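You operate a simulated robot arm through the tools that you are given. There is no shell and no other tool.

Carry out the task below with a simulated two-armed robot. There is one attempt and no reset: what you move stays moved.

Task
Hold the blue parts tray on the top of the short bench steady with one hand and put the wax puck labelled "road" from the top of the packing bench in it with the other.

The check looks at the end state, three seconds after you hand in, the way a careful person would. Anything else that was tipped, shoved, dropped, spilled or broken makes it a failure.

Robot
Two 6-joint arms with three-finger grippers on one trunk, on a base that drives. Base frame: it is fixed to the floor where the robot stands at the start and does not move with it; the origin is under the middle of the robot, x ahead of it, y to its left, z up; the surface under the hand at the start is at about z = 800. Readings come in mm, rad, newtons and seconds.
The left shoulder is at the start at [40, 147, 1370], the right one opposite. With the tool pointing down near the work surface each hand reaches from about 300 to 520 mm from the robot's upright axis, wherever it stands, measured 20 degrees to its own side. Places, roughly: blue parts tray [2500, 250, 1000]. Payload 2.69 kg a hand.
Tool frame (each hand has its own): the origin (TCP) lies between the finger pads and is the grasp point; the fingertips stand 29 mm ahead of it; z points along the fingers, y is the line along which they close. The gripper opens to 120 mm. The gripper's body begins 78 mm behind the TCP.
Orientation is that of the tool frame in the base frame, as a unit quaternion [x, y, z, w]. With the fingers straight down and closing along the base's y, the tool's x points along the base's -x, its y along +y and its z along -z.

Tools
- The arms move only by the tool step_arm. It takes "left_motion", "right_motion" or both (then of equal length, played together; a hand with none holds still); each is a list that holds one entry, the list of rows, each a list of 7 numbers: the shift along the tool's x, y, z in mm, then the turn, a rotation vector about the tool's x, y, z in rad, then the closure, from 0 (fully open) to 1 (shut). In form: [[[tx, ty, tz, wx, wy, wz, grip], ...]]. A call has 1 to 20 rows; each row is the pose to reach, as a shift and turn from the pose commanded when the call began, along the tool's axes at that moment. A row lasts 0.2 s, in which the tool goes at most 50 mm and 0.15 rad; a call with a longer step from one row to the next is refused whole, and so is a gripper value outside its range. A pose out of reach is approached as far as the arm can. The call stops where the force on the tool passes 40 N (or 10 N more than at its start, if that is more) or the arm is blocked; 0.2 s more then pass. Each finger halts on what it meets, pressing with about 31 N; the grip force reading is that of the motor and also rises with nothing between the fingers. The clock runs only during rows and for 0.2 s after the last one: add rows that repeat a pose to give the fingers time. The reply holds the time, the measured pose of the TCP, the force on the tool along the base axes, the opening and the grip force, in the units named above and with some noise, with the torque about the TCP (base axes, N m) and any sound that the robot's microphone picked up.
- Cameras (640 x 400 px; columns grow to the right, rows downward): "scene" is now at [92.8, -23, 1575.1]; the picture's right is [-0.32, -0.95, -0.00], its down [-0.75, 0.25, -0.61] and it looks along [0.58, -0.19, -0.79] (base axes); focal length 275 px, centre (320, 200). "left" rides on the left gripper at [63, 0, -104] in its tool frame; the picture's right is [-0.01, 1.00, 0.00], its down [-0.83, 0.00, -0.56] and it looks along [-0.56, 0.00, 0.83] (tool axes); focal length 275 px, centre (320, 200). "right" rides on the right gripper at [63, 0, -104] in its tool frame; the picture's right is [0.00, 1.00, 0.00], its down [-0.83, 0.00, -0.56] and it looks along [-0.56, 0.00, 0.83] (tool axes); focal length 275 px, centre (320, 200). There is no depth. A picture from a camera that has moved, and an enlarged one, comes with that camera's place and axes in the base frame and with its lens.
- get_image(camera): a new picture of that camera. The clock stands still meanwhile.
- lift_body(by): slides the trunk up (or, below 0, down) by that many mm; the arms and the scene camera ride with it, the base frame stays. It gives what a move gives, with no picture.
- steer(legs): drives the robot by 1 to 6 legs, each [ahead, turn to the left] in mm and rad, along the robot's own axes; the way and the turn of a leg run together, so that a leg with both is an arc; at most 1500 mm and 3.142 rad a leg. The arms and the cameras ride along, it lands a little off, and it stops where it bumps. It gives what a move gives.
- aim_head(pan, tilt): turns the head with the scene camera to pan (to the left, within 1.501 rad either way) and tilt (down, from -0.506 to 1.204), counted from straight ahead of the robot. It gives what a move gives.
- inspect(camera, box): a new picture of the part [left, top, right, bottom] of that camera's present view, enlarged. The clock stands still meanwhile.
- sign_off(): hands the job in; it is judged then, once.

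Places have to be worked out from the pictures, the camera data and where the tool is seen. Open the grippers and draw the arms clear of the work before you hand the job in, unless the task says otherwise.

The tools are called as name(argument=value, ...) on one line, values as JSON. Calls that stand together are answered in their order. step_arm: Moves the arms, as the interface text tells. Its arguments: {"type":"object","properties":{"left_motion":{"type":"array"},"right_motion":{"type":"array"}},"required":[]} The other tools are called the same way: lift_body (by) slides the trunk up or down; steer (legs) drives the base; aim_head (pan, tilt) turns the head that bears the scene camera; get_image (camera) takes a picture; inspect (camera, box) takes an enlarged picture of a part of a camera's view; sign_off () hands the job in.

At the start:

```text
time_s: 0.0
left_eef_pos: [536.5, 78.7, 1107.9]
left_tcp_rot: [0.0, 1.0, 0.001, 0.0]
left_force: [-0.4, 0.7, 0.3]
left_wrist_torque: [0.0, 0.0, 0.03]
left_grip_width: 119.8
left_gripper_force: 0.1
right_eef_pos: [363.1, -333.0, 977.8]
right_tcp_rot: [0.0, 1.0, 0.0, -0.001]
right_force: [-0.5, 0.2, -0.4]
right_wrist_torque: [-0.03, 0.02, 0.01]
right_grip_width: 119.8
right_gripper_force: 0.0
trunk travel left (down, up): [-497.0, 0.0]
robot x, y, heading: [1.5, -3.5, -0.002]
head pan, tilt: [-0.323, 0.909]
```

scene: 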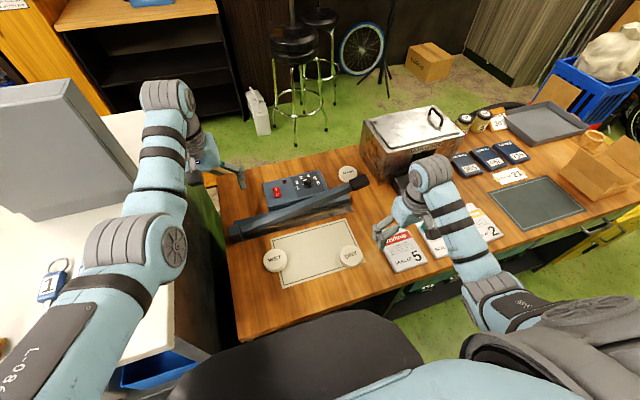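
right: 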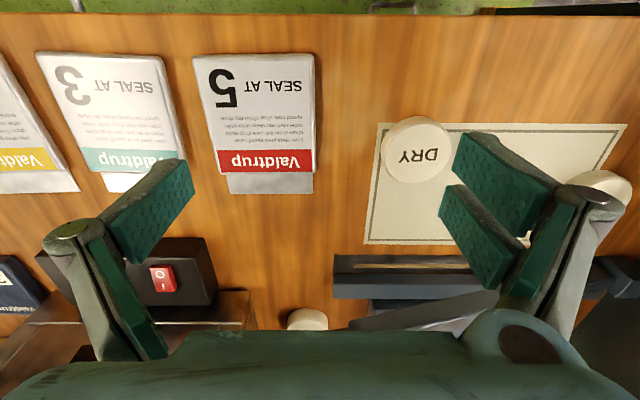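
left: 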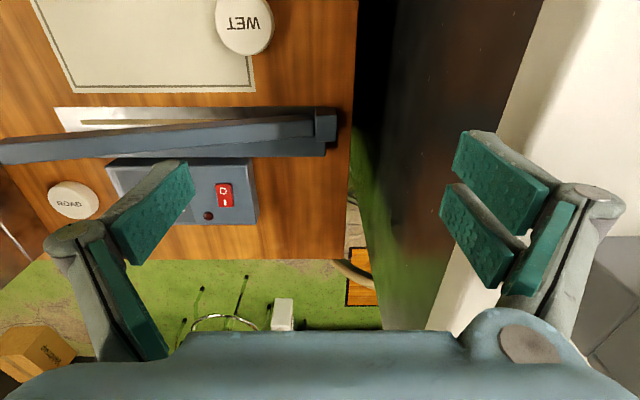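

I see the "ROAD" puck behind the sealer, at about [735, -345, 815] from both the left and scene views. I'll look around with the head before moving anything.

aim_head(pan=0.0, tilt=0.3)

get_image(camera="scene")

aim_head(pan=-0.9, tilt=0.4)

get_image(camera="scene")

aim_head(pan=0.9, tilt=0.4)

get_image(camera="scene")

```text
time_s: 1.0
left_eef_pos: [535.6, 79.4, 1107.2]
left_tcp_rot: [-0.001, 1.0, -0.001, 0.001]
left_force: [-0.2, 0.2, 0.1]
left_wrist_torque: [0.0, -0.01, 0.04]
left_grip_width: 119.8
left_gripper_force: 0.2
right_eef_pos: [363.9, -332.6, 977.3]
right_tcp_rot: [0.0, 1.0, 0.0, -0.001]
right_force: [0.2, -0.4, 0.5]
right_wrist_torque: [-0.01, 0.0, -0.02]
right_grip_width: 120.0
right_gripper_force: 0.0
trunk travel left (down, up): [-497.0, 0.0]
robot x, y, heading: [4.6, 2.1, -0.003]
head pan, tilt: [0.0, 0.3]
```

```text
taken
camera scene: at [115.0, 0.8, 1627.9], right [0.0, -1.0, 0.0], down [-0.3, 0.0, -0.95], along [0.95, 0.0, -0.3], focal length 275 px, centre (320, 200)
```

scene: 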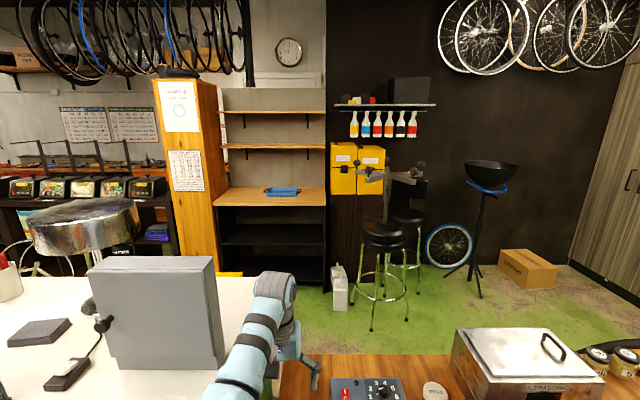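

```text
time_s: 2.2
left_eef_pos: [537.0, 79.9, 1107.1]
left_tcp_rot: [0.0, 1.0, 0.0, 0.0]
left_force: [-0.1, -0.3, 0.7]
left_wrist_torque: [-0.01, -0.01, 0.02]
left_grip_width: 119.9
left_gripper_force: 0.0
right_eef_pos: [363.5, -332.2, 978.3]
right_tcp_rot: [0.0, 1.0, 0.0, -0.001]
right_force: [-0.1, -0.5, 0.3]
right_wrist_torque: [0.0, 0.02, -0.01]
right_grip_width: 119.8
right_gripper_force: 0.1
trunk travel left (down, up): [-497.0, 0.0]
robot x, y, heading: [-0.4, 0.5, -0.001]
head pan, tilt: [-0.901, 0.4]
```

```text
taken
camera scene: at [79.2, -71.7, 1618.7], right [-0.78, -0.62, 0.0], down [-0.24, 0.3, -0.92], along [0.57, -0.72, -0.39], focal length 275 px, centre (320, 200)
```

scene: 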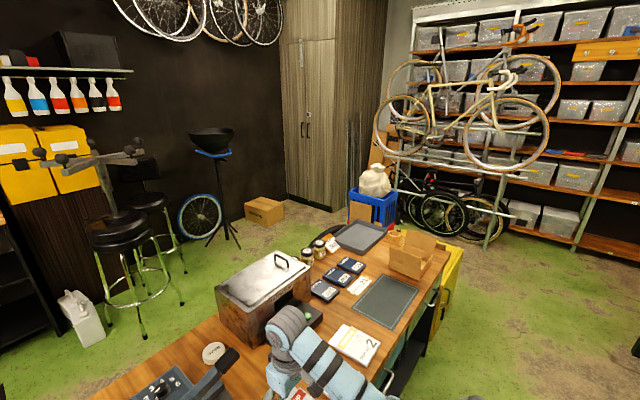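

```text
time_s: 4.0
left_eef_pos: [536.7, 77.5, 1108.3]
left_tcp_rot: [0.0, 1.0, 0.0, -0.001]
left_force: [-0.6, 0.8, 0.1]
left_wrist_torque: [-0.01, -0.01, 0.0]
left_grip_width: 120.4
left_gripper_force: 0.0
right_eef_pos: [363.7, -333.3, 977.8]
right_tcp_rot: [0.0, 1.0, 0.0, 0.0]
right_force: [0.8, -0.6, -0.6]
right_wrist_torque: [0.01, -0.04, -0.01]
right_grip_width: 120.0
right_gripper_force: 0.0
trunk travel left (down, up): [-497.0, 0.0]
robot x, y, heading: [0.8, -3.4, 0.001]
head pan, tilt: [0.901, 0.4]
```

```text
taken
camera scene: at [79.2, 73.4, 1618.7], right [0.78, -0.62, 0.0], down [-0.24, -0.3, -0.92], along [0.57, 0.72, -0.39], focal length 275 px, centre (320, 200)
```

scene: 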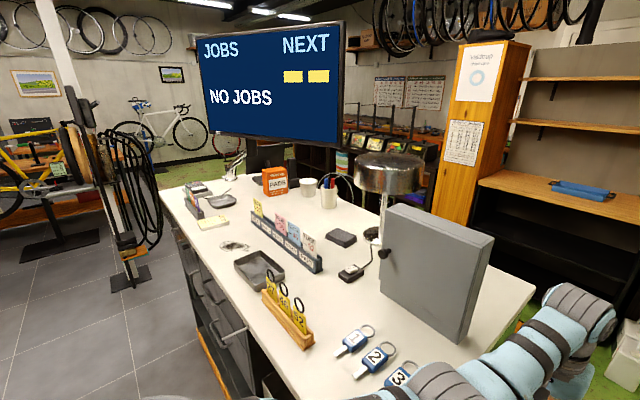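

The short bench (with shelf above it) is about 2 m ahead, beyond the packing bench and white counter. I'll look straight down and to both sides to judge the base size and the free floor for driving.

aim_head(pan=-1.2, tilt=1.1)

get_image(camera="scene")

aim_head(pan=-1.5, tilt=0.5)

get_image(camera="scene")

aim_head(pan=-0.45, tilt=0.6)

get_image(camera="scene")

aim_head(pan=1.5, tilt=1.0)

get_image(camera="scene")

```text
time_s: 6.0
left_eef_pos: [535.5, 80.2, 1107.2]
left_tcp_rot: [0.0, 1.0, 0.0, 0.001]
left_force: [-0.9, -0.9, -0.3]
left_wrist_torque: [0.0, -0.02, -0.03]
left_grip_width: 120.0
left_gripper_force: 0.0
right_eef_pos: [363.8, -332.5, 977.7]
right_tcp_rot: [0.0, 1.0, 0.0, 0.0]
right_force: [0.3, 1.1, 0.5]
right_wrist_torque: [0.03, 0.0, -0.02]
right_grip_width: 119.9
right_gripper_force: 0.2
trunk travel left (down, up): [-497.0, 0.0]
robot x, y, heading: [2.0, -4.7, -0.002]
head pan, tilt: [-1.201, 1.1]
```

```text
taken
camera scene: at [44.5, -58.1, 1561.9], right [-0.93, -0.36, 0.0], down [-0.32, 0.83, -0.45], along [0.16, -0.42, -0.89], focal length 275 px, centre (320, 200)
```

scene: 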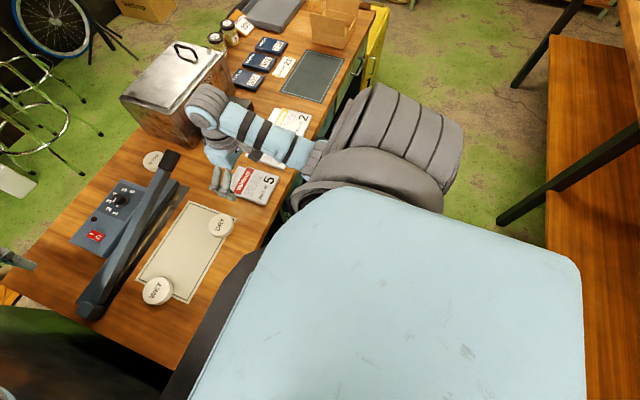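

```text
time_s: 7.0
left_eef_pos: [535.9, 79.0, 1107.5]
left_tcp_rot: [0.0, 1.0, 0.0, -0.001]
left_force: [-0.7, 0.3, 0.0]
left_wrist_torque: [0.0, 0.02, 0.01]
left_grip_width: 120.1
left_gripper_force: 0.1
right_eef_pos: [364.1, -333.3, 977.9]
right_tcp_rot: [0.0, 1.0, 0.0, 0.0]
right_force: [0.3, 0.8, 0.4]
right_wrist_torque: [0.0, -0.01, 0.03]
right_grip_width: 119.8
right_gripper_force: 0.1
trunk travel left (down, up): [-497.0, 0.0]
robot x, y, heading: [-3.1, 2.3, 0.0]
head pan, tilt: [-1.499, 0.499]
```

```text
taken
camera scene: at [28.2, -89.9, 1609.5], right [-1.0, -0.07, 0.0], down [-0.03, 0.48, -0.88], along [0.06, -0.88, -0.48], focal length 275 px, centre (320, 200)
```

scene: 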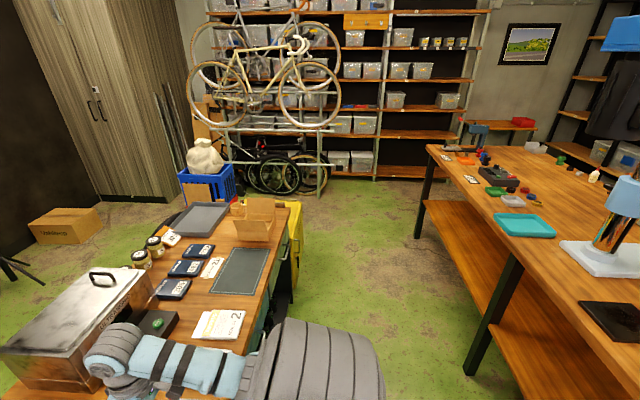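

```text
time_s: 8.3
left_eef_pos: [535.4, 78.2, 1107.9]
left_tcp_rot: [-0.001, 1.0, 0.0, 0.0]
left_force: [-0.5, 0.6, 0.1]
left_wrist_torque: [-0.01, 0.01, -0.01]
left_grip_width: 120.1
left_gripper_force: 0.0
right_eef_pos: [364.9, -333.8, 977.8]
right_tcp_rot: [0.0, 1.0, 0.0, 0.0]
right_force: [0.7, 0.0, 0.3]
right_wrist_torque: [0.01, -0.03, -0.01]
right_grip_width: 120.0
right_gripper_force: 0.1
trunk travel left (down, up): [-497.0, 0.0]
robot x, y, heading: [1.3, 0.4, 0.003]
head pan, tilt: [-0.45, 0.6]
```

```text
taken
camera scene: at [101.2, -37.7, 1600.5], right [-0.44, -0.9, 0.0], down [-0.51, 0.25, -0.82], along [0.74, -0.36, -0.57], focal length 275 px, centre (320, 200)
```

scene: 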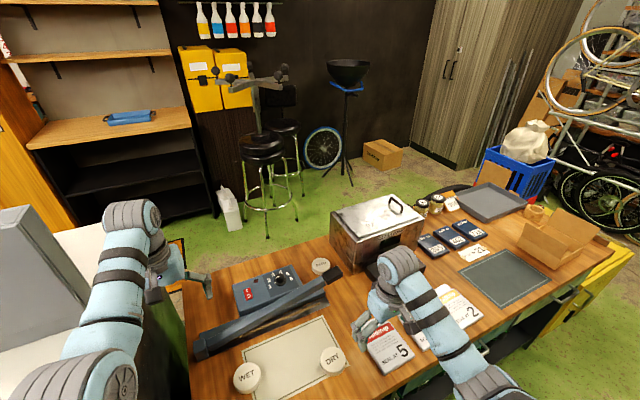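

```text
time_s: 10.2
left_eef_pos: [536.4, 78.9, 1106.9]
left_tcp_rot: [0.0, 1.0, -0.001, 0.0]
left_force: [-1.0, 0.0, -0.1]
left_wrist_torque: [0.01, 0.01, -0.02]
left_grip_width: 119.5
left_gripper_force: 0.0
right_eef_pos: [363.5, -332.6, 978.2]
right_tcp_rot: [0.0, 1.0, 0.0, 0.0]
right_force: [-0.6, 0.4, 0.5]
right_wrist_torque: [0.02, 0.01, 0.02]
right_grip_width: 119.9
right_gripper_force: 0.0
trunk travel left (down, up): [-497.0, 0.0]
robot x, y, heading: [-0.1, 5.6, 0.0]
head pan, tilt: [1.499, 1.0]
```

```text
taken
camera scene: at [26.7, 70.3, 1568.5], right [1.0, -0.07, 0.0], down [-0.06, -0.84, -0.54], along [0.04, 0.54, -0.84], focal length 275 px, centre (320, 200)
```

scene: 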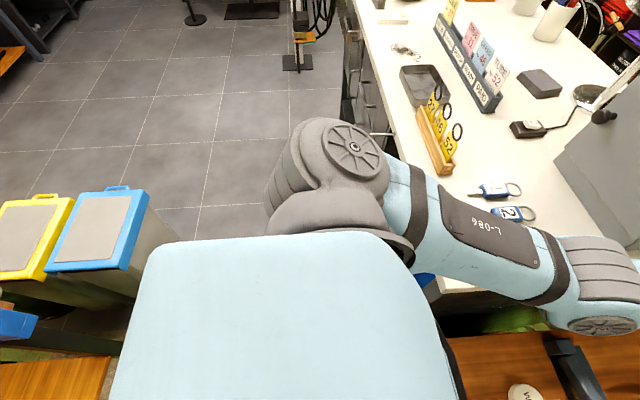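

The floor right of the packing bench and behind it looks open, so I can go round to the far side, where the puck is only ~160 mm from the edge. First I raise and draw in both hands so that turning is safe.

step_arm(left_motion=[[[0, 0, -40, 0, 0, 0, 0], [40, 10, -60, 0, 0, 0, 0], [80, 20, -75, 0, 0, 0, 0], [120, 35, -90, 0, 0, 0, 0], [155, 50, -90, 0, 0, 0, 0], [180, 65, -90, 0, 0, 0, 0], [190, 70, -90, 0, 0, 0, 0]]], right_motion=[[[0, 0, -45, 0, 0, 0, 0], [0, 0, -90, 0, 0, 0, 0], [0, 30, -130, 0, 0, 0, 0], [0, 65, -165, 0, 0, 0, 0], [5, 105, -190, 0, 0, 0, 0], [10, 145, -210, 0, 0, 0, 0], [15, 180, -220, 0, 0, 0, 0]]])

aim_head(pan=-0.9, tilt=0.55)

get_image(camera="scene")

inspect(camera="scene", box=[220, 100, 480, 262])

```text
time_s: 11.8
left_eef_pos: [538.6, 81.9, 1164.5]
left_tcp_rot: [0.001, 1.0, 0.0, 0.0]
left_force: [0.0, -0.2, 0.1]
left_wrist_torque: [-0.01, -0.01, 0.01]
left_grip_width: 120.1
left_gripper_force: 0.1
left hand out of reach, approached as far as the arm can: row 2, 3, 4, 5, 6, 7
right_eef_pos: [243.4, -325.5, 1145.1]
right_tcp_rot: [-0.001, 1.0, 0.002, 0.003]
right_force: [-0.7, 0.1, 0.5]
right_wrist_torque: [-0.02, 0.01, 0.0]
right_grip_width: 120.2
right_gripper_force: 0.1
right hand out of reach, approached as far as the arm can: row 1, 2, 3, 4, 5, 6, 7
trunk travel left (down, up): [-497.0, 0.0]
robot x, y, heading: [-2.0, -0.0, 0.003]
head pan, tilt: [1.499, 1.0]
```

```text
time_s: 14.0
left_eef_pos: [539.0, 79.9, 1163.4]
left_tcp_rot: [0.0, 1.0, 0.0, 0.001]
left_force: [0.6, -0.3, -0.9]
left_wrist_torque: [0.03, 0.0, -0.02]
left_grip_width: 119.9
left_gripper_force: 0.1
right_eef_pos: [244.5, -324.9, 1144.5]
right_tcp_rot: [0.0, 1.0, 0.001, 0.002]
right_force: [-0.6, -1.2, -0.3]
right_wrist_torque: [0.02, 0.02, 0.0]
right_grip_width: 120.2
right_gripper_force: 0.0
trunk travel left (down, up): [-497.0, 0.0]
robot x, y, heading: [-1.5, -5.1, -0.004]
head pan, tilt: [-0.901, 0.55]
```

```text
taken
camera scene: at [77.5, -69.6, 1605.0], right [-0.78, -0.62, 0.0], down [-0.33, 0.41, -0.85], along [0.53, -0.67, -0.52], focal length 275 px, centre (320, 200)
```

scene: 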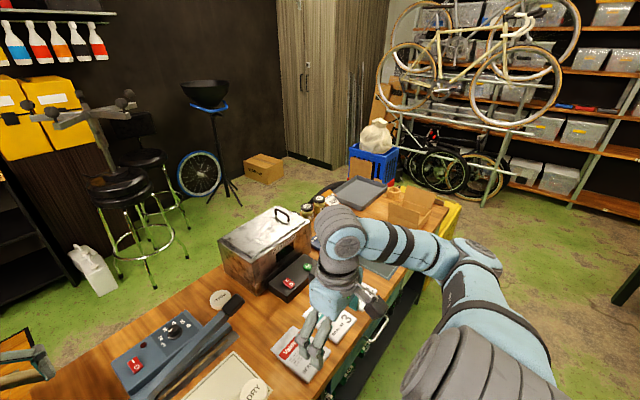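

```text
2.46 times, centred on (350, 181) of scene
camera zoom: at [77.5, -69.6, 1605.0], right [-0.78, -0.62, 0.0], down [-0.33, 0.41, -0.85], along [0.53, -0.67, -0.52], focal length 677 px, centre (246, 247)
```

zoom: 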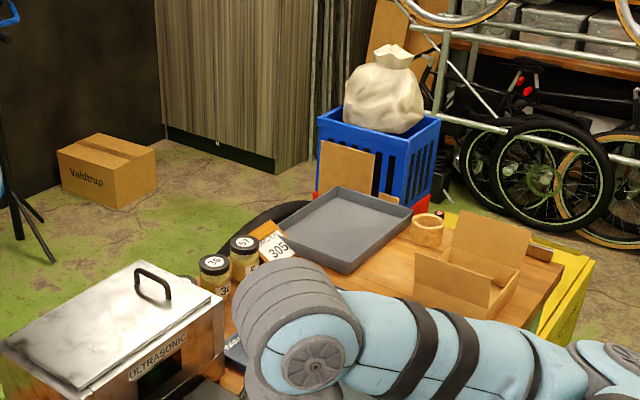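

The arms could not fold further, but hands are above 1140 mm, well clear of everything on the bench when turning. I back up 200 mm to the middle of the aisle and turn right to face along -y.

steer(legs=[[-200, 0], [0, -1.571]])

aim_head(pan=0.3, tilt=0.5)

get_image(camera="scene")

```text
time_s: 19.6
left_eef_pos: [-155.4, -543.6, 1163.0]
left_tcp_rot: [0.729, 0.684, 0.0, 0.0]
left_force: [-0.4, 0.1, -1.1]
left_wrist_torque: [0.0, 0.01, 0.0]
left_grip_width: 120.0
left_gripper_force: 0.1
right_eef_pos: [-542.1, -224.8, 1146.6]
right_tcp_rot: [0.729, 0.684, -0.001, 0.003]
right_force: [0.6, -0.2, 0.2]
right_wrist_torque: [0.0, 0.01, 0.01]
right_grip_width: 120.1
right_gripper_force: 0.0
trunk travel left (down, up): [-497.0, 0.0]
robot x, y, heading: [-204.4, 1.0, -1.628]
head pan, tilt: [-0.901, 0.55]
```

```text
time_s: 21.0
left_eef_pos: [-155.6, -543.4, 1163.8]
left_tcp_rot: [0.729, 0.685, 0.001, -0.001]
left_force: [-0.2, 0.8, -0.2]
left_wrist_torque: [0.0, -0.01, 0.03]
left_grip_width: 120.0
left_gripper_force: 0.1
right_eef_pos: [-542.8, -224.3, 1145.7]
right_tcp_rot: [0.728, 0.685, 0.0, 0.002]
right_force: [0.6, 0.7, -0.2]
right_wrist_torque: [-0.06, 0.02, 0.06]
right_grip_width: 119.9
right_gripper_force: 0.1
trunk travel left (down, up): [-497.0, 0.0]
robot x, y, heading: [-203.6, 3.9, -1.637]
head pan, tilt: [0.3, 0.499]
```

```text
taken
camera scene: at [-181.8, -107.7, 1609.6], right [-0.97, -0.24, 0.0], down [-0.11, 0.47, -0.88], along [0.21, -0.85, -0.48], focal length 275 px, centre (320, 200)
```

scene: 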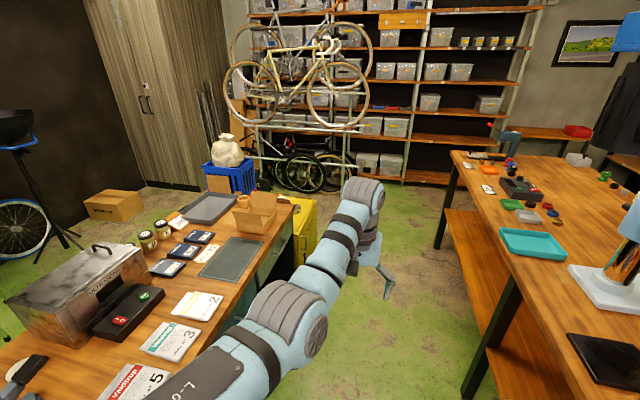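

The turn overshot to −1.63 rad, so I correct by +0.06, then drive down the aisle past the end of the packing bench (yellow cabinet end near y ≈ −1530).

steer(legs=[[0, 0.06], [1200, 0]])

aim_head(pan=0.8, tilt=0.6)

get_image(camera="scene")

```text
time_s: 27.7
left_eef_pos: [-173.8, -1781.5, 1164.0]
left_tcp_rot: [0.722, 0.692, 0.0, 0.001]
left_force: [-0.1, -0.7, 0.5]
left_wrist_torque: [-0.06, -0.03, -0.01]
left_grip_width: 119.9
left_gripper_force: 0.0
right_eef_pos: [-567.7, -1469.7, 1146.0]
right_tcp_rot: [0.722, 0.692, 0.0, 0.002]
right_force: [0.0, 1.0, 0.4]
right_wrist_torque: [-0.02, -0.04, 0.04]
right_grip_width: 120.0
right_gripper_force: 0.0
trunk travel left (down, up): [-497.0, 0.0]
robot x, y, heading: [-230.3, -1239.7, -1.617]
head pan, tilt: [0.3, 0.499]
```

```text
time_s: 28.6
left_eef_pos: [-173.4, -1783.6, 1163.9]
left_tcp_rot: [0.723, 0.69, 0.0, 0.0]
left_force: [0.3, -0.8, 0.2]
left_wrist_torque: [0.0, -0.02, 0.02]
left_grip_width: 119.7
left_gripper_force: 0.0
right_eef_pos: [-566.9, -1470.9, 1145.1]
right_tcp_rot: [0.722, 0.692, 0.001, 0.002]
right_force: [0.8, 0.0, 0.2]
right_wrist_torque: [0.0, -0.01, -0.02]
right_grip_width: 120.0
right_gripper_force: 0.1
trunk travel left (down, up): [-497.0, 0.0]
robot x, y, heading: [-232.2, -1242.1, -1.614]
head pan, tilt: [0.799, 0.6]
```

```text
taken
camera scene: at [-170.9, -1324.5, 1600.5], right [-0.73, -0.68, 0.0], down [-0.39, 0.41, -0.83], along [0.57, -0.6, -0.56], focal length 275 px, centre (320, 200)
```

scene: 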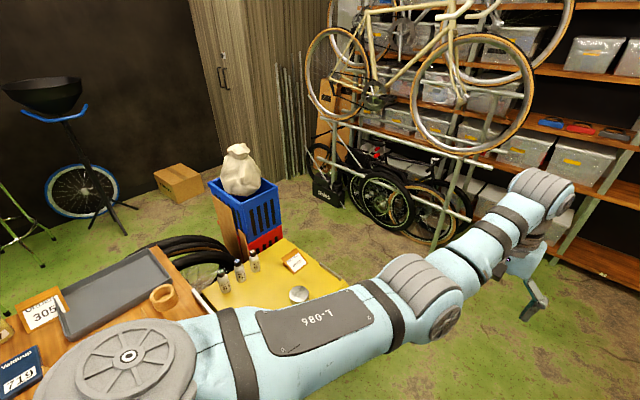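

I now see a yellow table at the bench end, a crate stack with a white bag near (1040, −1990), and a stack of tyres behind the bench near (1350, −1690). I advance 750 mm further to get a view of the gap between the crates and bike rack.

steer(legs=[[750, 0.04]])

aim_head(pan=1.3, tilt=0.6)

get_image(camera="scene")

aim_head(pan=0.7, tilt=0.5)

get_image(camera="scene")

```text
time_s: 32.7
left_eef_pos: [-161.5, -2536.7, 1164.0]
left_tcp_rot: [0.706, 0.709, 0.0, 0.001]
left_force: [0.8, -0.2, -0.8]
left_wrist_torque: [-0.01, 0.02, -0.01]
left_grip_width: 120.1
left_gripper_force: 0.0
right_eef_pos: [-569.3, -2244.5, 1146.5]
right_tcp_rot: [0.705, 0.709, -0.001, 0.003]
right_force: [0.6, 1.3, 0.5]
right_wrist_torque: [-0.02, -0.02, 0.04]
right_grip_width: 120.0
right_gripper_force: 0.0
trunk travel left (down, up): [-497.0, 0.0]
robot x, y, heading: [-247.2, -2000.6, -1.567]
head pan, tilt: [0.799, 0.6]
```

```text
time_s: 33.7
left_eef_pos: [-162.0, -2540.6, 1163.5]
left_tcp_rot: [0.705, 0.709, 0.001, -0.001]
left_force: [0.2, 0.2, 0.3]
left_wrist_torque: [-0.03, -0.02, 0.0]
left_grip_width: 120.0
left_gripper_force: 0.1
right_eef_pos: [-570.4, -2246.5, 1144.5]
right_tcp_rot: [0.706, 0.709, 0.001, 0.002]
right_force: [0.3, 1.1, -0.1]
right_wrist_torque: [-0.03, 0.03, 0.0]
right_grip_width: 120.1
right_gripper_force: 0.2
trunk travel left (down, up): [-497.0, 0.0]
robot x, y, heading: [-245.5, -2001.3, -1.569]
head pan, tilt: [1.3, 0.6]
```

```text
taken
camera scene: at [-159.9, -2043.4, 1600.5], right [-0.26, -0.96, 0.0], down [-0.54, 0.15, -0.83], along [0.8, -0.22, -0.56], focal length 275 px, centre (320, 200)
```

scene: 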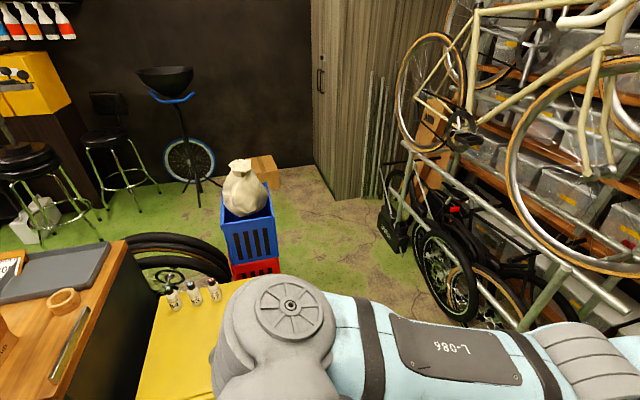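

```text
time_s: 34.7
left_eef_pos: [-162.2, -2539.3, 1163.9]
left_tcp_rot: [0.705, 0.709, 0.0, 0.0]
left_force: [0.1, -0.2, 0.2]
left_wrist_torque: [-0.02, -0.01, 0.01]
left_grip_width: 120.3
left_gripper_force: 0.2
right_eef_pos: [-569.3, -2246.5, 1145.8]
right_tcp_rot: [0.705, 0.709, 0.0, 0.002]
right_force: [0.2, -0.6, -0.4]
right_wrist_torque: [0.01, 0.04, -0.02]
right_grip_width: 119.7
right_gripper_force: 0.0
trunk travel left (down, up): [-497.0, 0.0]
robot x, y, heading: [-243.1, -2002.4, -1.564]
head pan, tilt: [0.7, 0.499]
```

```text
taken
camera scene: at [-186.2, -2088.8, 1609.6], right [-0.76, -0.65, 0.0], down [-0.31, 0.36, -0.88], along [0.57, -0.67, -0.48], focal length 275 px, centre (320, 200)
```

scene: 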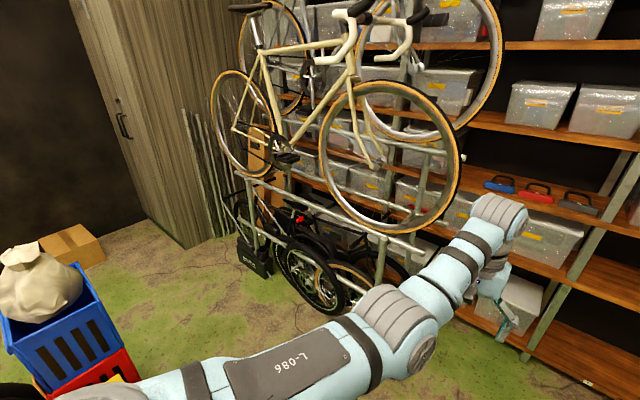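

The gap to pass lies between the crate stack (y down to about −2180) and the hanging bike (wheels near y ≈ −2830, z above 1000). I bring both hands into a lower, closer tuck first so the arms don't stick out sideways.

step_arm(left_motion=[[[0, 3, 49, 0, 0, 0, 0], [0, 6, 97, 0, 0, 0, 0], [20, 12, 140, 0, 0, 0, 0], [50, 18, 175, 0, 0, 0, 0], [85, 25, 205, 0, 0, 0, 0], [125, 32, 228, 0, 0, 0, 0], [165, 40, 248, 0, 0, 0, 0], [205, 47, 262, 0, 0, 0, 0]]], right_motion=[[[-10, 24, 31, 0, 0, 0, 0], [-21, 48, 62, 0, 0, 0, 0], [-32, 73, 92, 0, 0, 0, 0], [-43, 97, 123, 0, 0, 0, 0], [-54, 121, 154, 0, 0, 0, 0], [-64, 145, 185, 0, 0, 0, 0], [-75, 170, 215, 0, 0, 0, 0], [-86, 194, 246, 0, 0, 0, 0]]])

aim_head(pan=0.0, tilt=1.0)

get_image(camera="scene")

aim_head(pan=1.0, tilt=0.2)

get_image(camera="scene")

```text
time_s: 36.4
left_eef_pos: [-99.0, -2460.7, 995.0]
left_tcp_rot: [0.696, 0.708, -0.066, 0.099]
left_force: [-0.3, 0.2, 0.0]
left_wrist_torque: [-0.02, -0.02, 0.04]
left_grip_width: 119.9
left_gripper_force: 0.1
right_eef_pos: [-410.9, -2331.9, 928.5]
right_tcp_rot: [0.706, 0.708, -0.017, -0.005]
right_force: [0.2, 0.8, 0.3]
right_wrist_torque: [0.01, -0.03, -0.01]
right_grip_width: 120.2
right_gripper_force: 0.1
right hand out of reach, approached as far as the arm can: row 1, 2, 3, 4, 5, 6
trunk travel left (down, up): [-497.0, 0.0]
robot x, y, heading: [-242.7, -2002.0, -1.558]
head pan, tilt: [0.7, 0.499]
stopped in row 8 (left hand): the arm was blocked; the commanded pose is now the measured one
```

```text
time_s: 37.4
left_eef_pos: [-96.5, -2461.2, 994.4]
left_tcp_rot: [0.696, 0.709, -0.067, 0.098]
left_force: [0.5, -0.3, 0.6]
left_wrist_torque: [0.04, 0.0, 0.0]
left_grip_width: 120.1
left_gripper_force: 0.1
right_eef_pos: [-409.6, -2330.7, 927.4]
right_tcp_rot: [0.706, 0.708, -0.019, -0.006]
right_force: [0.7, 0.9, 0.6]
right_wrist_torque: [0.01, 0.03, 0.0]
right_grip_width: 120.0
right_gripper_force: 0.0
trunk travel left (down, up): [-497.0, 0.0]
robot x, y, heading: [-246.1, -2003.0, -1.569]
head pan, tilt: [0.0, 1.0]
```

```text
taken
camera scene: at [-243.9, -2089.3, 1568.5], right [-1.0, -0.01, 0.0], down [-0.01, 0.84, -0.54], along [0.0, -0.54, -0.84], focal length 275 px, centre (320, 200)
```

scene: 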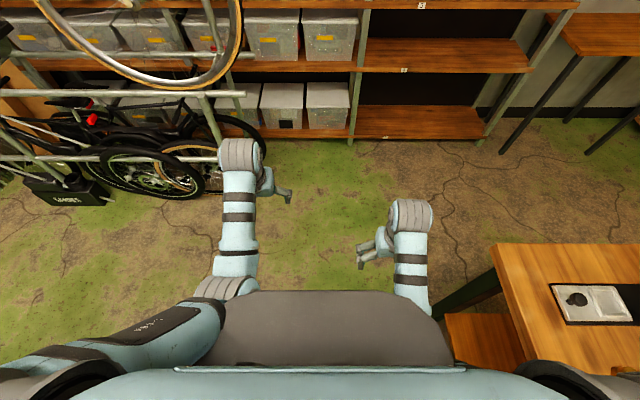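

```text
time_s: 38.7
left_eef_pos: [-95.6, -2459.3, 993.6]
left_tcp_rot: [0.696, 0.709, -0.067, 0.099]
left_force: [0.6, 0.6, -0.2]
left_wrist_torque: [0.01, -0.01, 0.06]
left_grip_width: 119.9
left_gripper_force: 0.2
right_eef_pos: [-409.1, -2331.7, 928.0]
right_tcp_rot: [0.706, 0.708, -0.019, -0.005]
right_force: [-0.3, 0.6, -0.3]
right_wrist_torque: [-0.01, 0.01, 0.01]
right_grip_width: 120.1
right_gripper_force: 0.0
trunk travel left (down, up): [-497.0, 0.0]
robot x, y, heading: [-245.4, -2001.9, -1.572]
head pan, tilt: [1.0, 0.201]
```

```text
taken
camera scene: at [-166.2, -2069.9, 1637.2], right [-0.54, -0.84, 0.0], down [-0.17, 0.11, -0.98], along [0.83, -0.53, -0.2], focal length 275 px, centre (320, 200)
```

scene: 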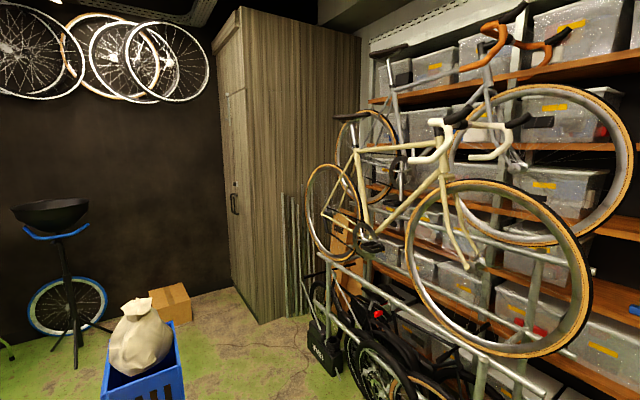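

Re-triangulating puts the hanging bike at y ≈ −3250, so there's a ~800 mm gap. I drive a left arc of radius ~560 mm round the yellow table corner to face +x at about (315, −2560).

steer(legs=[[880, 1.55]])

aim_head(pan=0.3, tilt=0.5)

get_image(camera="scene")

aim_head(pan=-0.6, tilt=0.5)

get_image(camera="scene")

```text
time_s: 43.4
left_eef_pos: [782.2, -2458.3, 994.9]
left_tcp_rot: [0.014, 0.993, 0.018, 0.118]
left_force: [-0.5, 0.2, -1.0]
left_wrist_torque: [0.02, -0.03, 0.02]
left_grip_width: 120.1
left_gripper_force: 0.0
right_eef_pos: [639.5, -2764.8, 927.4]
right_tcp_rot: [0.02, 1.0, -0.021, 0.009]
right_force: [-0.5, -0.4, 0.4]
right_wrist_torque: [0.01, -0.01, 0.02]
right_grip_width: 120.1
right_gripper_force: 0.0
trunk travel left (down, up): [-497.0, 0.0]
robot x, y, heading: [320.0, -2584.2, -0.043]
head pan, tilt: [1.0, 0.201]
cut short: leg 1
```

```text
time_s: 44.5
left_eef_pos: [784.6, -2455.8, 995.0]
left_tcp_rot: [0.014, 0.993, 0.017, 0.118]
left_force: [1.0, -0.4, 0.4]
left_wrist_torque: [-0.01, 0.01, -0.03]
left_grip_width: 119.9
left_gripper_force: 0.1
right_eef_pos: [640.4, -2764.7, 926.9]
right_tcp_rot: [0.02, 1.0, -0.021, 0.011]
right_force: [0.2, -0.2, -0.3]
right_wrist_torque: [-0.01, 0.05, 0.02]
right_grip_width: 119.8
right_gripper_force: 0.1
trunk travel left (down, up): [-497.0, 0.0]
robot x, y, heading: [319.9, -2585.6, -0.045]
head pan, tilt: [0.3, 0.499]
```

```text
taken
camera scene: at [427.0, -2561.1, 1609.6], right [0.26, -0.97, 0.0], down [-0.46, -0.12, -0.88], along [0.85, 0.23, -0.48], focal length 275 px, centre (320, 200)
```

scene: 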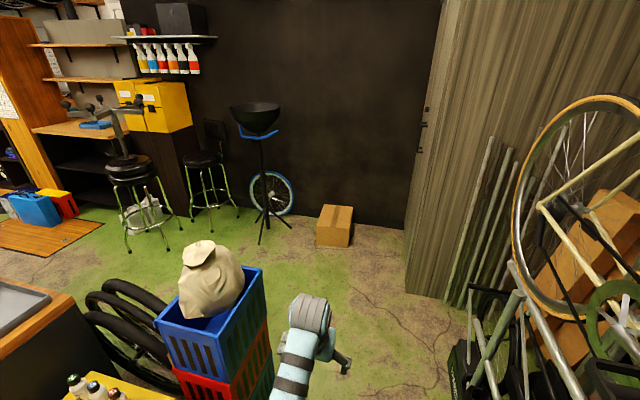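

```text
time_s: 45.7
left_eef_pos: [784.9, -2455.5, 994.5]
left_tcp_rot: [0.014, 0.993, 0.017, 0.117]
left_force: [0.3, 0.5, 0.2]
left_wrist_torque: [-0.01, -0.01, 0.03]
left_grip_width: 120.1
left_gripper_force: 0.0
right_eef_pos: [641.4, -2764.4, 926.9]
right_tcp_rot: [0.02, 1.0, -0.021, 0.009]
right_force: [0.0, 0.2, -0.8]
right_wrist_torque: [-0.05, -0.03, -0.02]
right_grip_width: 119.8
right_gripper_force: 0.1
trunk travel left (down, up): [-497.0, 0.0]
robot x, y, heading: [317.4, -2586.4, -0.038]
head pan, tilt: [-0.6, 0.499]
```

```text
taken
camera scene: at [412.0, -2638.8, 1609.5], right [-0.6, -0.8, 0.0], down [-0.38, 0.29, -0.88], along [0.7, -0.53, -0.48], focal length 275 px, centre (320, 200)
```

scene: 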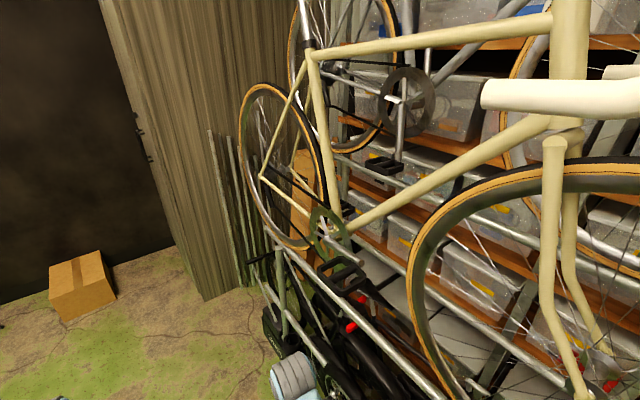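

The leg was cut short, possibly a light contact; the bike looks close on my right. I look directly to the right and left before any further motion.

aim_head(pan=-1.4, tilt=0.6)

get_image(camera="scene")

aim_head(pan=-1.0, tilt=1.0)

get_image(camera="scene")

aim_head(pan=1.2, tilt=0.9)

get_image(camera="scene")

```text
time_s: 46.8
left_eef_pos: [782.5, -2456.1, 994.7]
left_tcp_rot: [0.014, 0.993, 0.017, 0.117]
left_force: [-0.5, -0.5, -0.4]
left_wrist_torque: [0.0, 0.01, 0.02]
left_grip_width: 120.2
left_gripper_force: 0.1
right_eef_pos: [641.0, -2765.5, 927.6]
right_tcp_rot: [0.02, 1.0, -0.021, 0.008]
right_force: [0.8, -0.1, -0.5]
right_wrist_torque: [-0.05, 0.0, 0.02]
right_grip_width: 120.1
right_gripper_force: 0.0
trunk travel left (down, up): [-497.0, 0.0]
robot x, y, heading: [317.3, -2585.0, -0.047]
head pan, tilt: [-1.4, 0.6]
```

```text
taken
camera scene: at [350.5, -2672.0, 1600.6], right [-0.99, -0.13, 0.0], down [-0.07, 0.56, -0.83], along [0.11, -0.82, -0.56], focal length 275 px, centre (320, 200)
```

scene: 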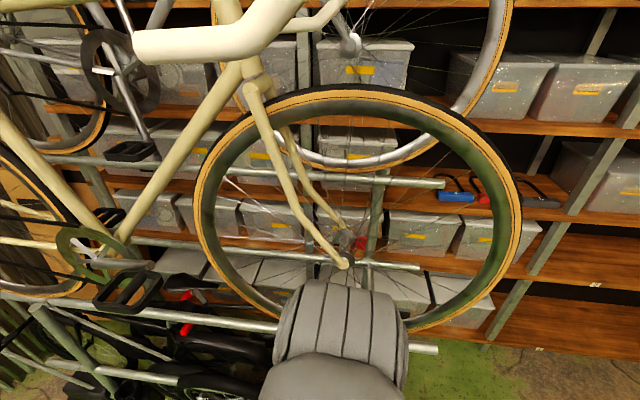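

```text
time_s: 47.7
left_eef_pos: [785.2, -2457.3, 994.5]
left_tcp_rot: [0.014, 0.993, 0.018, 0.117]
left_force: [0.0, 0.0, 0.1]
left_wrist_torque: [0.0, -0.02, 0.02]
left_grip_width: 120.4
left_gripper_force: 0.1
right_eef_pos: [640.3, -2764.2, 927.9]
right_tcp_rot: [0.02, 1.0, -0.021, 0.01]
right_force: [0.2, -0.2, -0.1]
right_wrist_torque: [-0.02, -0.02, -0.01]
right_grip_width: 120.0
right_gripper_force: 0.0
trunk travel left (down, up): [-497.0, 0.0]
robot x, y, heading: [317.8, -2581.4, -0.041]
head pan, tilt: [-1.0, 1.0]
```

```text
taken
camera scene: at [374.2, -2644.6, 1568.5], right [-0.86, -0.5, 0.0], down [-0.42, 0.73, -0.54], along [0.27, -0.47, -0.84], focal length 275 px, centre (320, 200)
```

scene: 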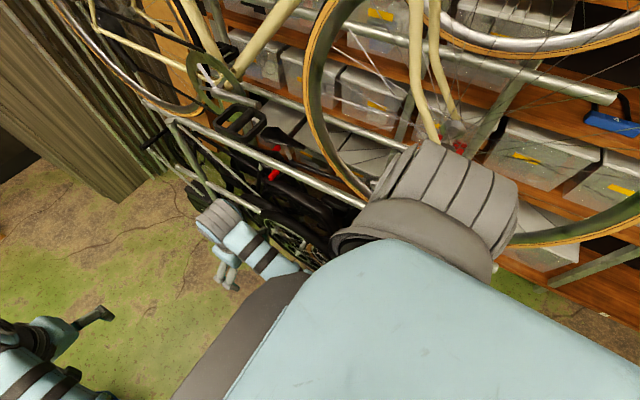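

```text
time_s: 49.8
left_eef_pos: [784.1, -2456.8, 995.4]
left_tcp_rot: [0.014, 0.993, 0.017, 0.117]
left_force: [0.1, 0.0, -0.6]
left_wrist_torque: [0.01, -0.01, 0.04]
left_grip_width: 120.0
left_gripper_force: 0.0
right_eef_pos: [641.1, -2764.6, 927.1]
right_tcp_rot: [0.02, 1.0, -0.021, 0.009]
right_force: [0.5, -0.1, -0.4]
right_wrist_torque: [-0.03, 0.01, -0.02]
right_grip_width: 119.8
right_gripper_force: 0.0
trunk travel left (down, up): [-497.0, 0.0]
robot x, y, heading: [316.7, -2586.3, -0.041]
head pan, tilt: [1.201, 0.901]
```

```text
taken
camera scene: at [369.3, -2515.3, 1575.7], right [0.92, -0.4, 0.0], down [-0.31, -0.72, -0.62], along [0.25, 0.57, -0.78], focal length 275 px, centre (320, 200)
```

scene: 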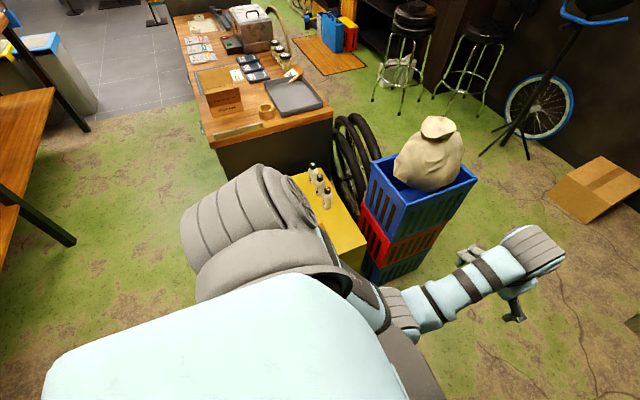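

Nothing appears visibly displaced, and I'm nearly at the intended pose (319, −2585). The right shoulder is near the hanging bike, so I turn slightly left to steer away and try a short move first.

steer(legs=[[0, 0.17]])

steer(legs=[[150, 0]])

aim_head(pan=-1.0, tilt=0.6)

get_image(camera="scene")

```text
time_s: 50.9
left_eef_pos: [755.1, -2378.7, 995.2]
left_tcp_rot: [-0.074, 0.99, 0.028, 0.116]
left_force: [-0.1, 0.1, 0.2]
left_wrist_torque: [0.0, 0.0, -0.01]
left_grip_width: 120.1
left_gripper_force: 0.0
right_eef_pos: [668.4, -2706.8, 927.8]
right_tcp_rot: [-0.066, 0.998, -0.019, 0.011]
right_force: [-0.1, -0.4, -0.6]
right_wrist_torque: [0.01, 0.02, 0.0]
right_grip_width: 120.2
right_gripper_force: 0.1
trunk travel left (down, up): [-497.0, 0.0]
robot x, y, heading: [313.0, -2584.1, 0.131]
head pan, tilt: [1.201, 0.901]
```

```text
time_s: 52.2
left_eef_pos: [898.5, -2355.3, 996.0]
left_tcp_rot: [-0.076, 0.99, 0.028, 0.117]
left_force: [-0.5, 0.0, -0.4]
left_wrist_torque: [0.0, -0.04, 0.04]
left_grip_width: 119.9
left_gripper_force: 0.1
right_eef_pos: [814.4, -2685.3, 928.7]
right_tcp_rot: [-0.069, 0.997, -0.021, 0.013]
right_force: [-1.1, 0.4, 0.0]
right_wrist_torque: [0.02, -0.03, 0.02]
right_grip_width: 120.1
right_gripper_force: 0.0
trunk travel left (down, up): [-497.0, 0.0]
robot x, y, heading: [465.5, -2569.3, 0.134]
head pan, tilt: [1.201, 0.901]
```

```text
time_s: 54.3
left_eef_pos: [902.5, -2355.2, 994.4]
left_tcp_rot: [-0.076, 0.99, 0.027, 0.116]
left_force: [0.8, -0.5, 0.7]
left_wrist_torque: [-0.02, 0.01, 0.01]
left_grip_width: 120.0
left_gripper_force: 0.1
right_eef_pos: [815.9, -2684.4, 928.1]
right_tcp_rot: [-0.068, 0.997, -0.02, 0.012]
right_force: [-0.2, -1.0, -0.2]
right_wrist_torque: [0.03, -0.01, -0.02]
right_grip_width: 119.9
right_gripper_force: 0.0
trunk travel left (down, up): [-497.0, 0.0]
robot x, y, heading: [466.0, -2563.4, 0.138]
head pan, tilt: [-1.0, 0.6]
```

```text
taken
camera scene: at [544.4, -2627.9, 1600.5], right [-0.76, -0.65, 0.0], down [-0.37, 0.43, -0.82], along [0.54, -0.63, -0.57], focal length 275 px, centre (320, 200)
```

scene: 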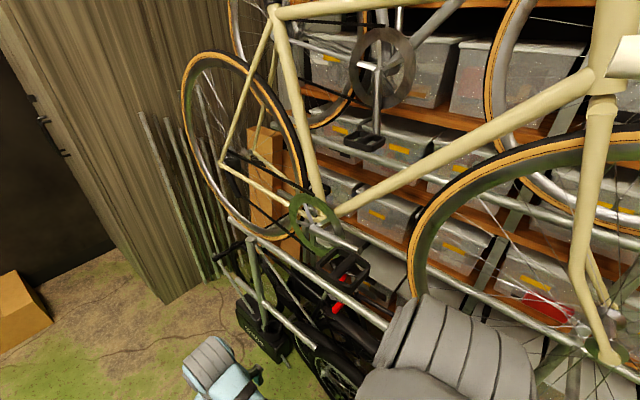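

That move was clean with nothing disturbed. I continue past the crates to about (1800, −2385) and then turn left to face +y.

steer(legs=[[1330, 0], [0, 1.42]])

aim_head(pan=0.3, tilt=0.6)

get_image(camera="scene")

```text
time_s: 64.3
left_eef_pos: [1656.8, -1906.6, 995.2]
left_tcp_rot: [-0.683, 0.72, 0.095, 0.073]
left_force: [-0.6, 0.2, -0.5]
left_wrist_torque: [0.01, 0.0, 0.01]
left_grip_width: 120.3
left_gripper_force: 0.1
right_eef_pos: [1962.4, -2057.2, 928.6]
right_tcp_rot: [-0.684, 0.73, -0.009, 0.022]
right_force: [0.6, 0.7, 0.3]
right_wrist_torque: [-0.02, 0.05, -0.03]
right_grip_width: 120.1
right_gripper_force: 0.2
trunk travel left (down, up): [-497.0, 0.0]
robot x, y, heading: [1769.1, -2374.6, 1.501]
head pan, tilt: [-1.0, 0.6]
```

```text
time_s: 65.7
left_eef_pos: [1656.7, -1906.2, 995.8]
left_tcp_rot: [-0.685, 0.719, 0.096, 0.073]
left_force: [0.3, 0.1, -0.7]
left_wrist_torque: [0.01, -0.03, -0.03]
left_grip_width: 119.9
left_gripper_force: 0.1
right_eef_pos: [1962.4, -2057.2, 927.7]
right_tcp_rot: [-0.684, 0.729, -0.009, 0.023]
right_force: [-0.8, -0.3, 0.4]
right_wrist_torque: [0.02, 0.02, -0.01]
right_grip_width: 120.1
right_gripper_force: 0.1
trunk travel left (down, up): [-497.0, 0.0]
robot x, y, heading: [1772.0, -2377.2, 1.503]
head pan, tilt: [0.3, 0.6]
```

```text
taken
camera scene: at [1755.4, -2269.1, 1600.5], right [0.97, 0.23, 0.0], down [0.13, -0.55, -0.82], along [-0.19, 0.8, -0.57], focal length 275 px, centre (320, 200)
```

scene: 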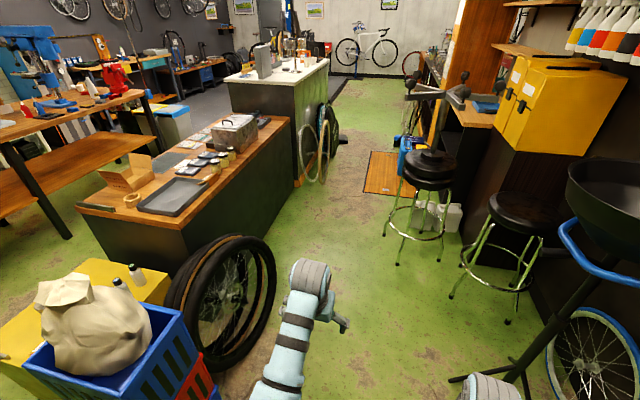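

Clear view: corridor behind the bench is open, with tyres reaching x ≈ 1300 and stool feet at x ≈ 1885. I drive +y to about y = −1375, then angle left to about (1420, −560).

steer(legs=[[0, 0.07], [1000, 0], [0, 0.4], [880, 0]])

aim_head(pan=0.5, tilt=0.6)

get_image(camera="scene")

```text
time_s: 76.9
left_eef_pos: [1114.8, -178.7, 994.6]
left_tcp_rot: [0.827, -0.548, -0.11, -0.05]
left_force: [-0.7, -0.1, 0.5]
left_wrist_torque: [-0.01, -0.02, -0.04]
left_grip_width: 119.9
left_gripper_force: 0.2
right_eef_pos: [1456.0, -181.1, 927.4]
right_tcp_rot: [0.83, -0.558, 0.003, -0.024]
right_force: [0.3, -0.6, -0.7]
right_wrist_torque: [0.02, -0.01, 0.02]
right_grip_width: 119.7
right_gripper_force: 0.0
trunk travel left (down, up): [-497.0, 0.0]
robot x, y, heading: [1427.0, -549.0, 1.954]
head pan, tilt: [0.3, 0.6]
```

```text
time_s: 77.6
left_eef_pos: [1113.4, -177.1, 995.8]
left_tcp_rot: [0.828, -0.548, -0.109, -0.05]
left_force: [-0.4, -0.1, -0.1]
left_wrist_torque: [-0.01, -0.01, 0.01]
left_grip_width: 119.7
left_gripper_force: 0.2
right_eef_pos: [1455.3, -179.0, 928.1]
right_tcp_rot: [0.829, -0.558, 0.004, -0.023]
right_force: [0.3, 0.2, 0.1]
right_wrist_torque: [0.01, -0.01, 0.03]
right_grip_width: 119.9
right_gripper_force: 0.0
trunk travel left (down, up): [-497.0, 0.0]
robot x, y, heading: [1422.2, -553.1, 1.956]
head pan, tilt: [0.499, 0.6]
```

```text
taken
camera scene: at [1349.8, -473.8, 1600.5], right [0.63, 0.77, 0.0], down [0.44, -0.36, -0.83], along [-0.64, 0.52, -0.56], focal length 275 px, centre (320, 200)
```

scene: 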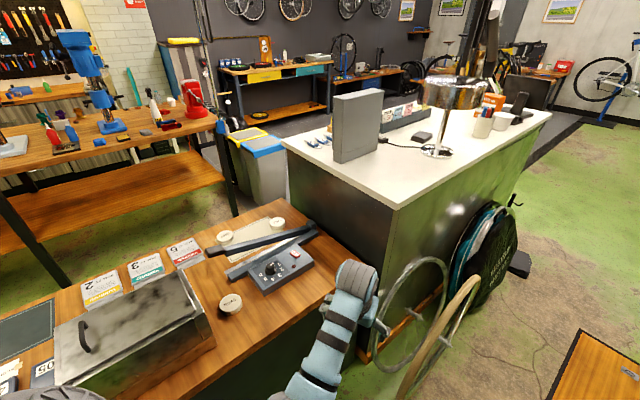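

The puck is at about (742, −350), ~68 mm from the cleaner's face and ~55 mm from the sealer. I turn to face −x, then check my pose before approaching.

steer(legs=[[0, 1.16]])

step_arm(left_motion=[[[-23, -13, -29, 0, 0.047, 0, 0], [-47, -26, -58, 0, 0.095, 0, 0], [-70, -40, -87, 0, 0.142, 0, 0], [-93, -53, -117, 0, 0.19, 0, 0], [-116, -66, -146, 0, 0.237, 0, 0]]])

aim_head(pan=-0.2, tilt=0.8)

get_image(camera="scene")

```text
time_s: 80.9
left_eef_pos: [958.0, -678.5, 996.9]
left_tcp_rot: [0.993, -0.01, -0.12, 0.017]
left_force: [-0.6, -0.6, 1.0]
left_wrist_torque: [-0.01, 0.02, 0.02]
left_grip_width: 119.9
left_gripper_force: 0.1
right_eef_pos: [1099.2, -370.5, 927.5]
right_tcp_rot: [1.0, -0.019, -0.01, -0.022]
right_force: [0.3, 0.5, 0.8]
right_wrist_torque: [-0.03, 0.01, 0.01]
right_grip_width: 120.3
right_gripper_force: 0.0
trunk travel left (down, up): [-497.0, 0.0]
robot x, y, heading: [1425.5, -546.9, 3.105]
head pan, tilt: [0.499, 0.6]
```

```text
time_s: 82.1
left_eef_pos: [878.6, -606.5, 1161.5]
left_tcp_rot: [1.0, -0.009, 0.0, 0.019]
left_force: [-0.4, -0.6, 0.3]
left_wrist_torque: [-0.02, -0.02, 0.03]
left_grip_width: 119.9
left_gripper_force: 0.0
left hand out of reach, approached as far as the arm can: row 3, 4
right_eef_pos: [1100.1, -369.5, 927.9]
right_tcp_rot: [1.0, -0.019, -0.009, -0.022]
right_force: [-0.6, 0.6, 0.2]
right_wrist_torque: [-0.05, 0.0, 0.0]
right_grip_width: 120.1
right_gripper_force: 0.1
trunk travel left (down, up): [-497.0, 0.0]
robot x, y, heading: [1424.8, -549.5, 3.108]
head pan, tilt: [0.499, 0.6]
```

```text
time_s: 83.1
left_eef_pos: [880.3, -609.1, 1161.0]
left_tcp_rot: [1.0, -0.008, -0.001, 0.019]
left_force: [0.1, -0.8, -0.4]
left_wrist_torque: [0.02, -0.02, 0.0]
left_grip_width: 120.1
left_gripper_force: 0.1
right_eef_pos: [1099.6, -368.7, 926.4]
right_tcp_rot: [1.0, -0.018, -0.01, -0.023]
right_force: [0.3, 0.4, 0.1]
right_wrist_torque: [0.02, 0.01, 0.02]
right_grip_width: 119.8
right_gripper_force: 0.1
trunk travel left (down, up): [-497.0, 0.0]
robot x, y, heading: [1424.9, -548.3, 3.102]
head pan, tilt: [-0.201, 0.799]
```

```text
taken
camera scene: at [1327.0, -528.9, 1583.6], right [0.23, 0.97, 0.0], down [0.7, -0.17, -0.7], along [-0.68, 0.16, -0.72], focal length 275 px, centre (320, 200)
```

scene: 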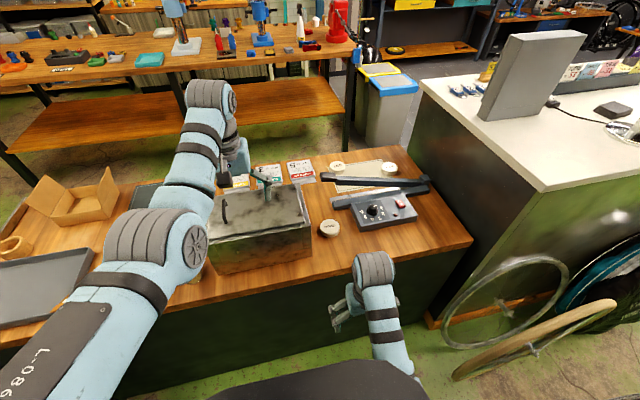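

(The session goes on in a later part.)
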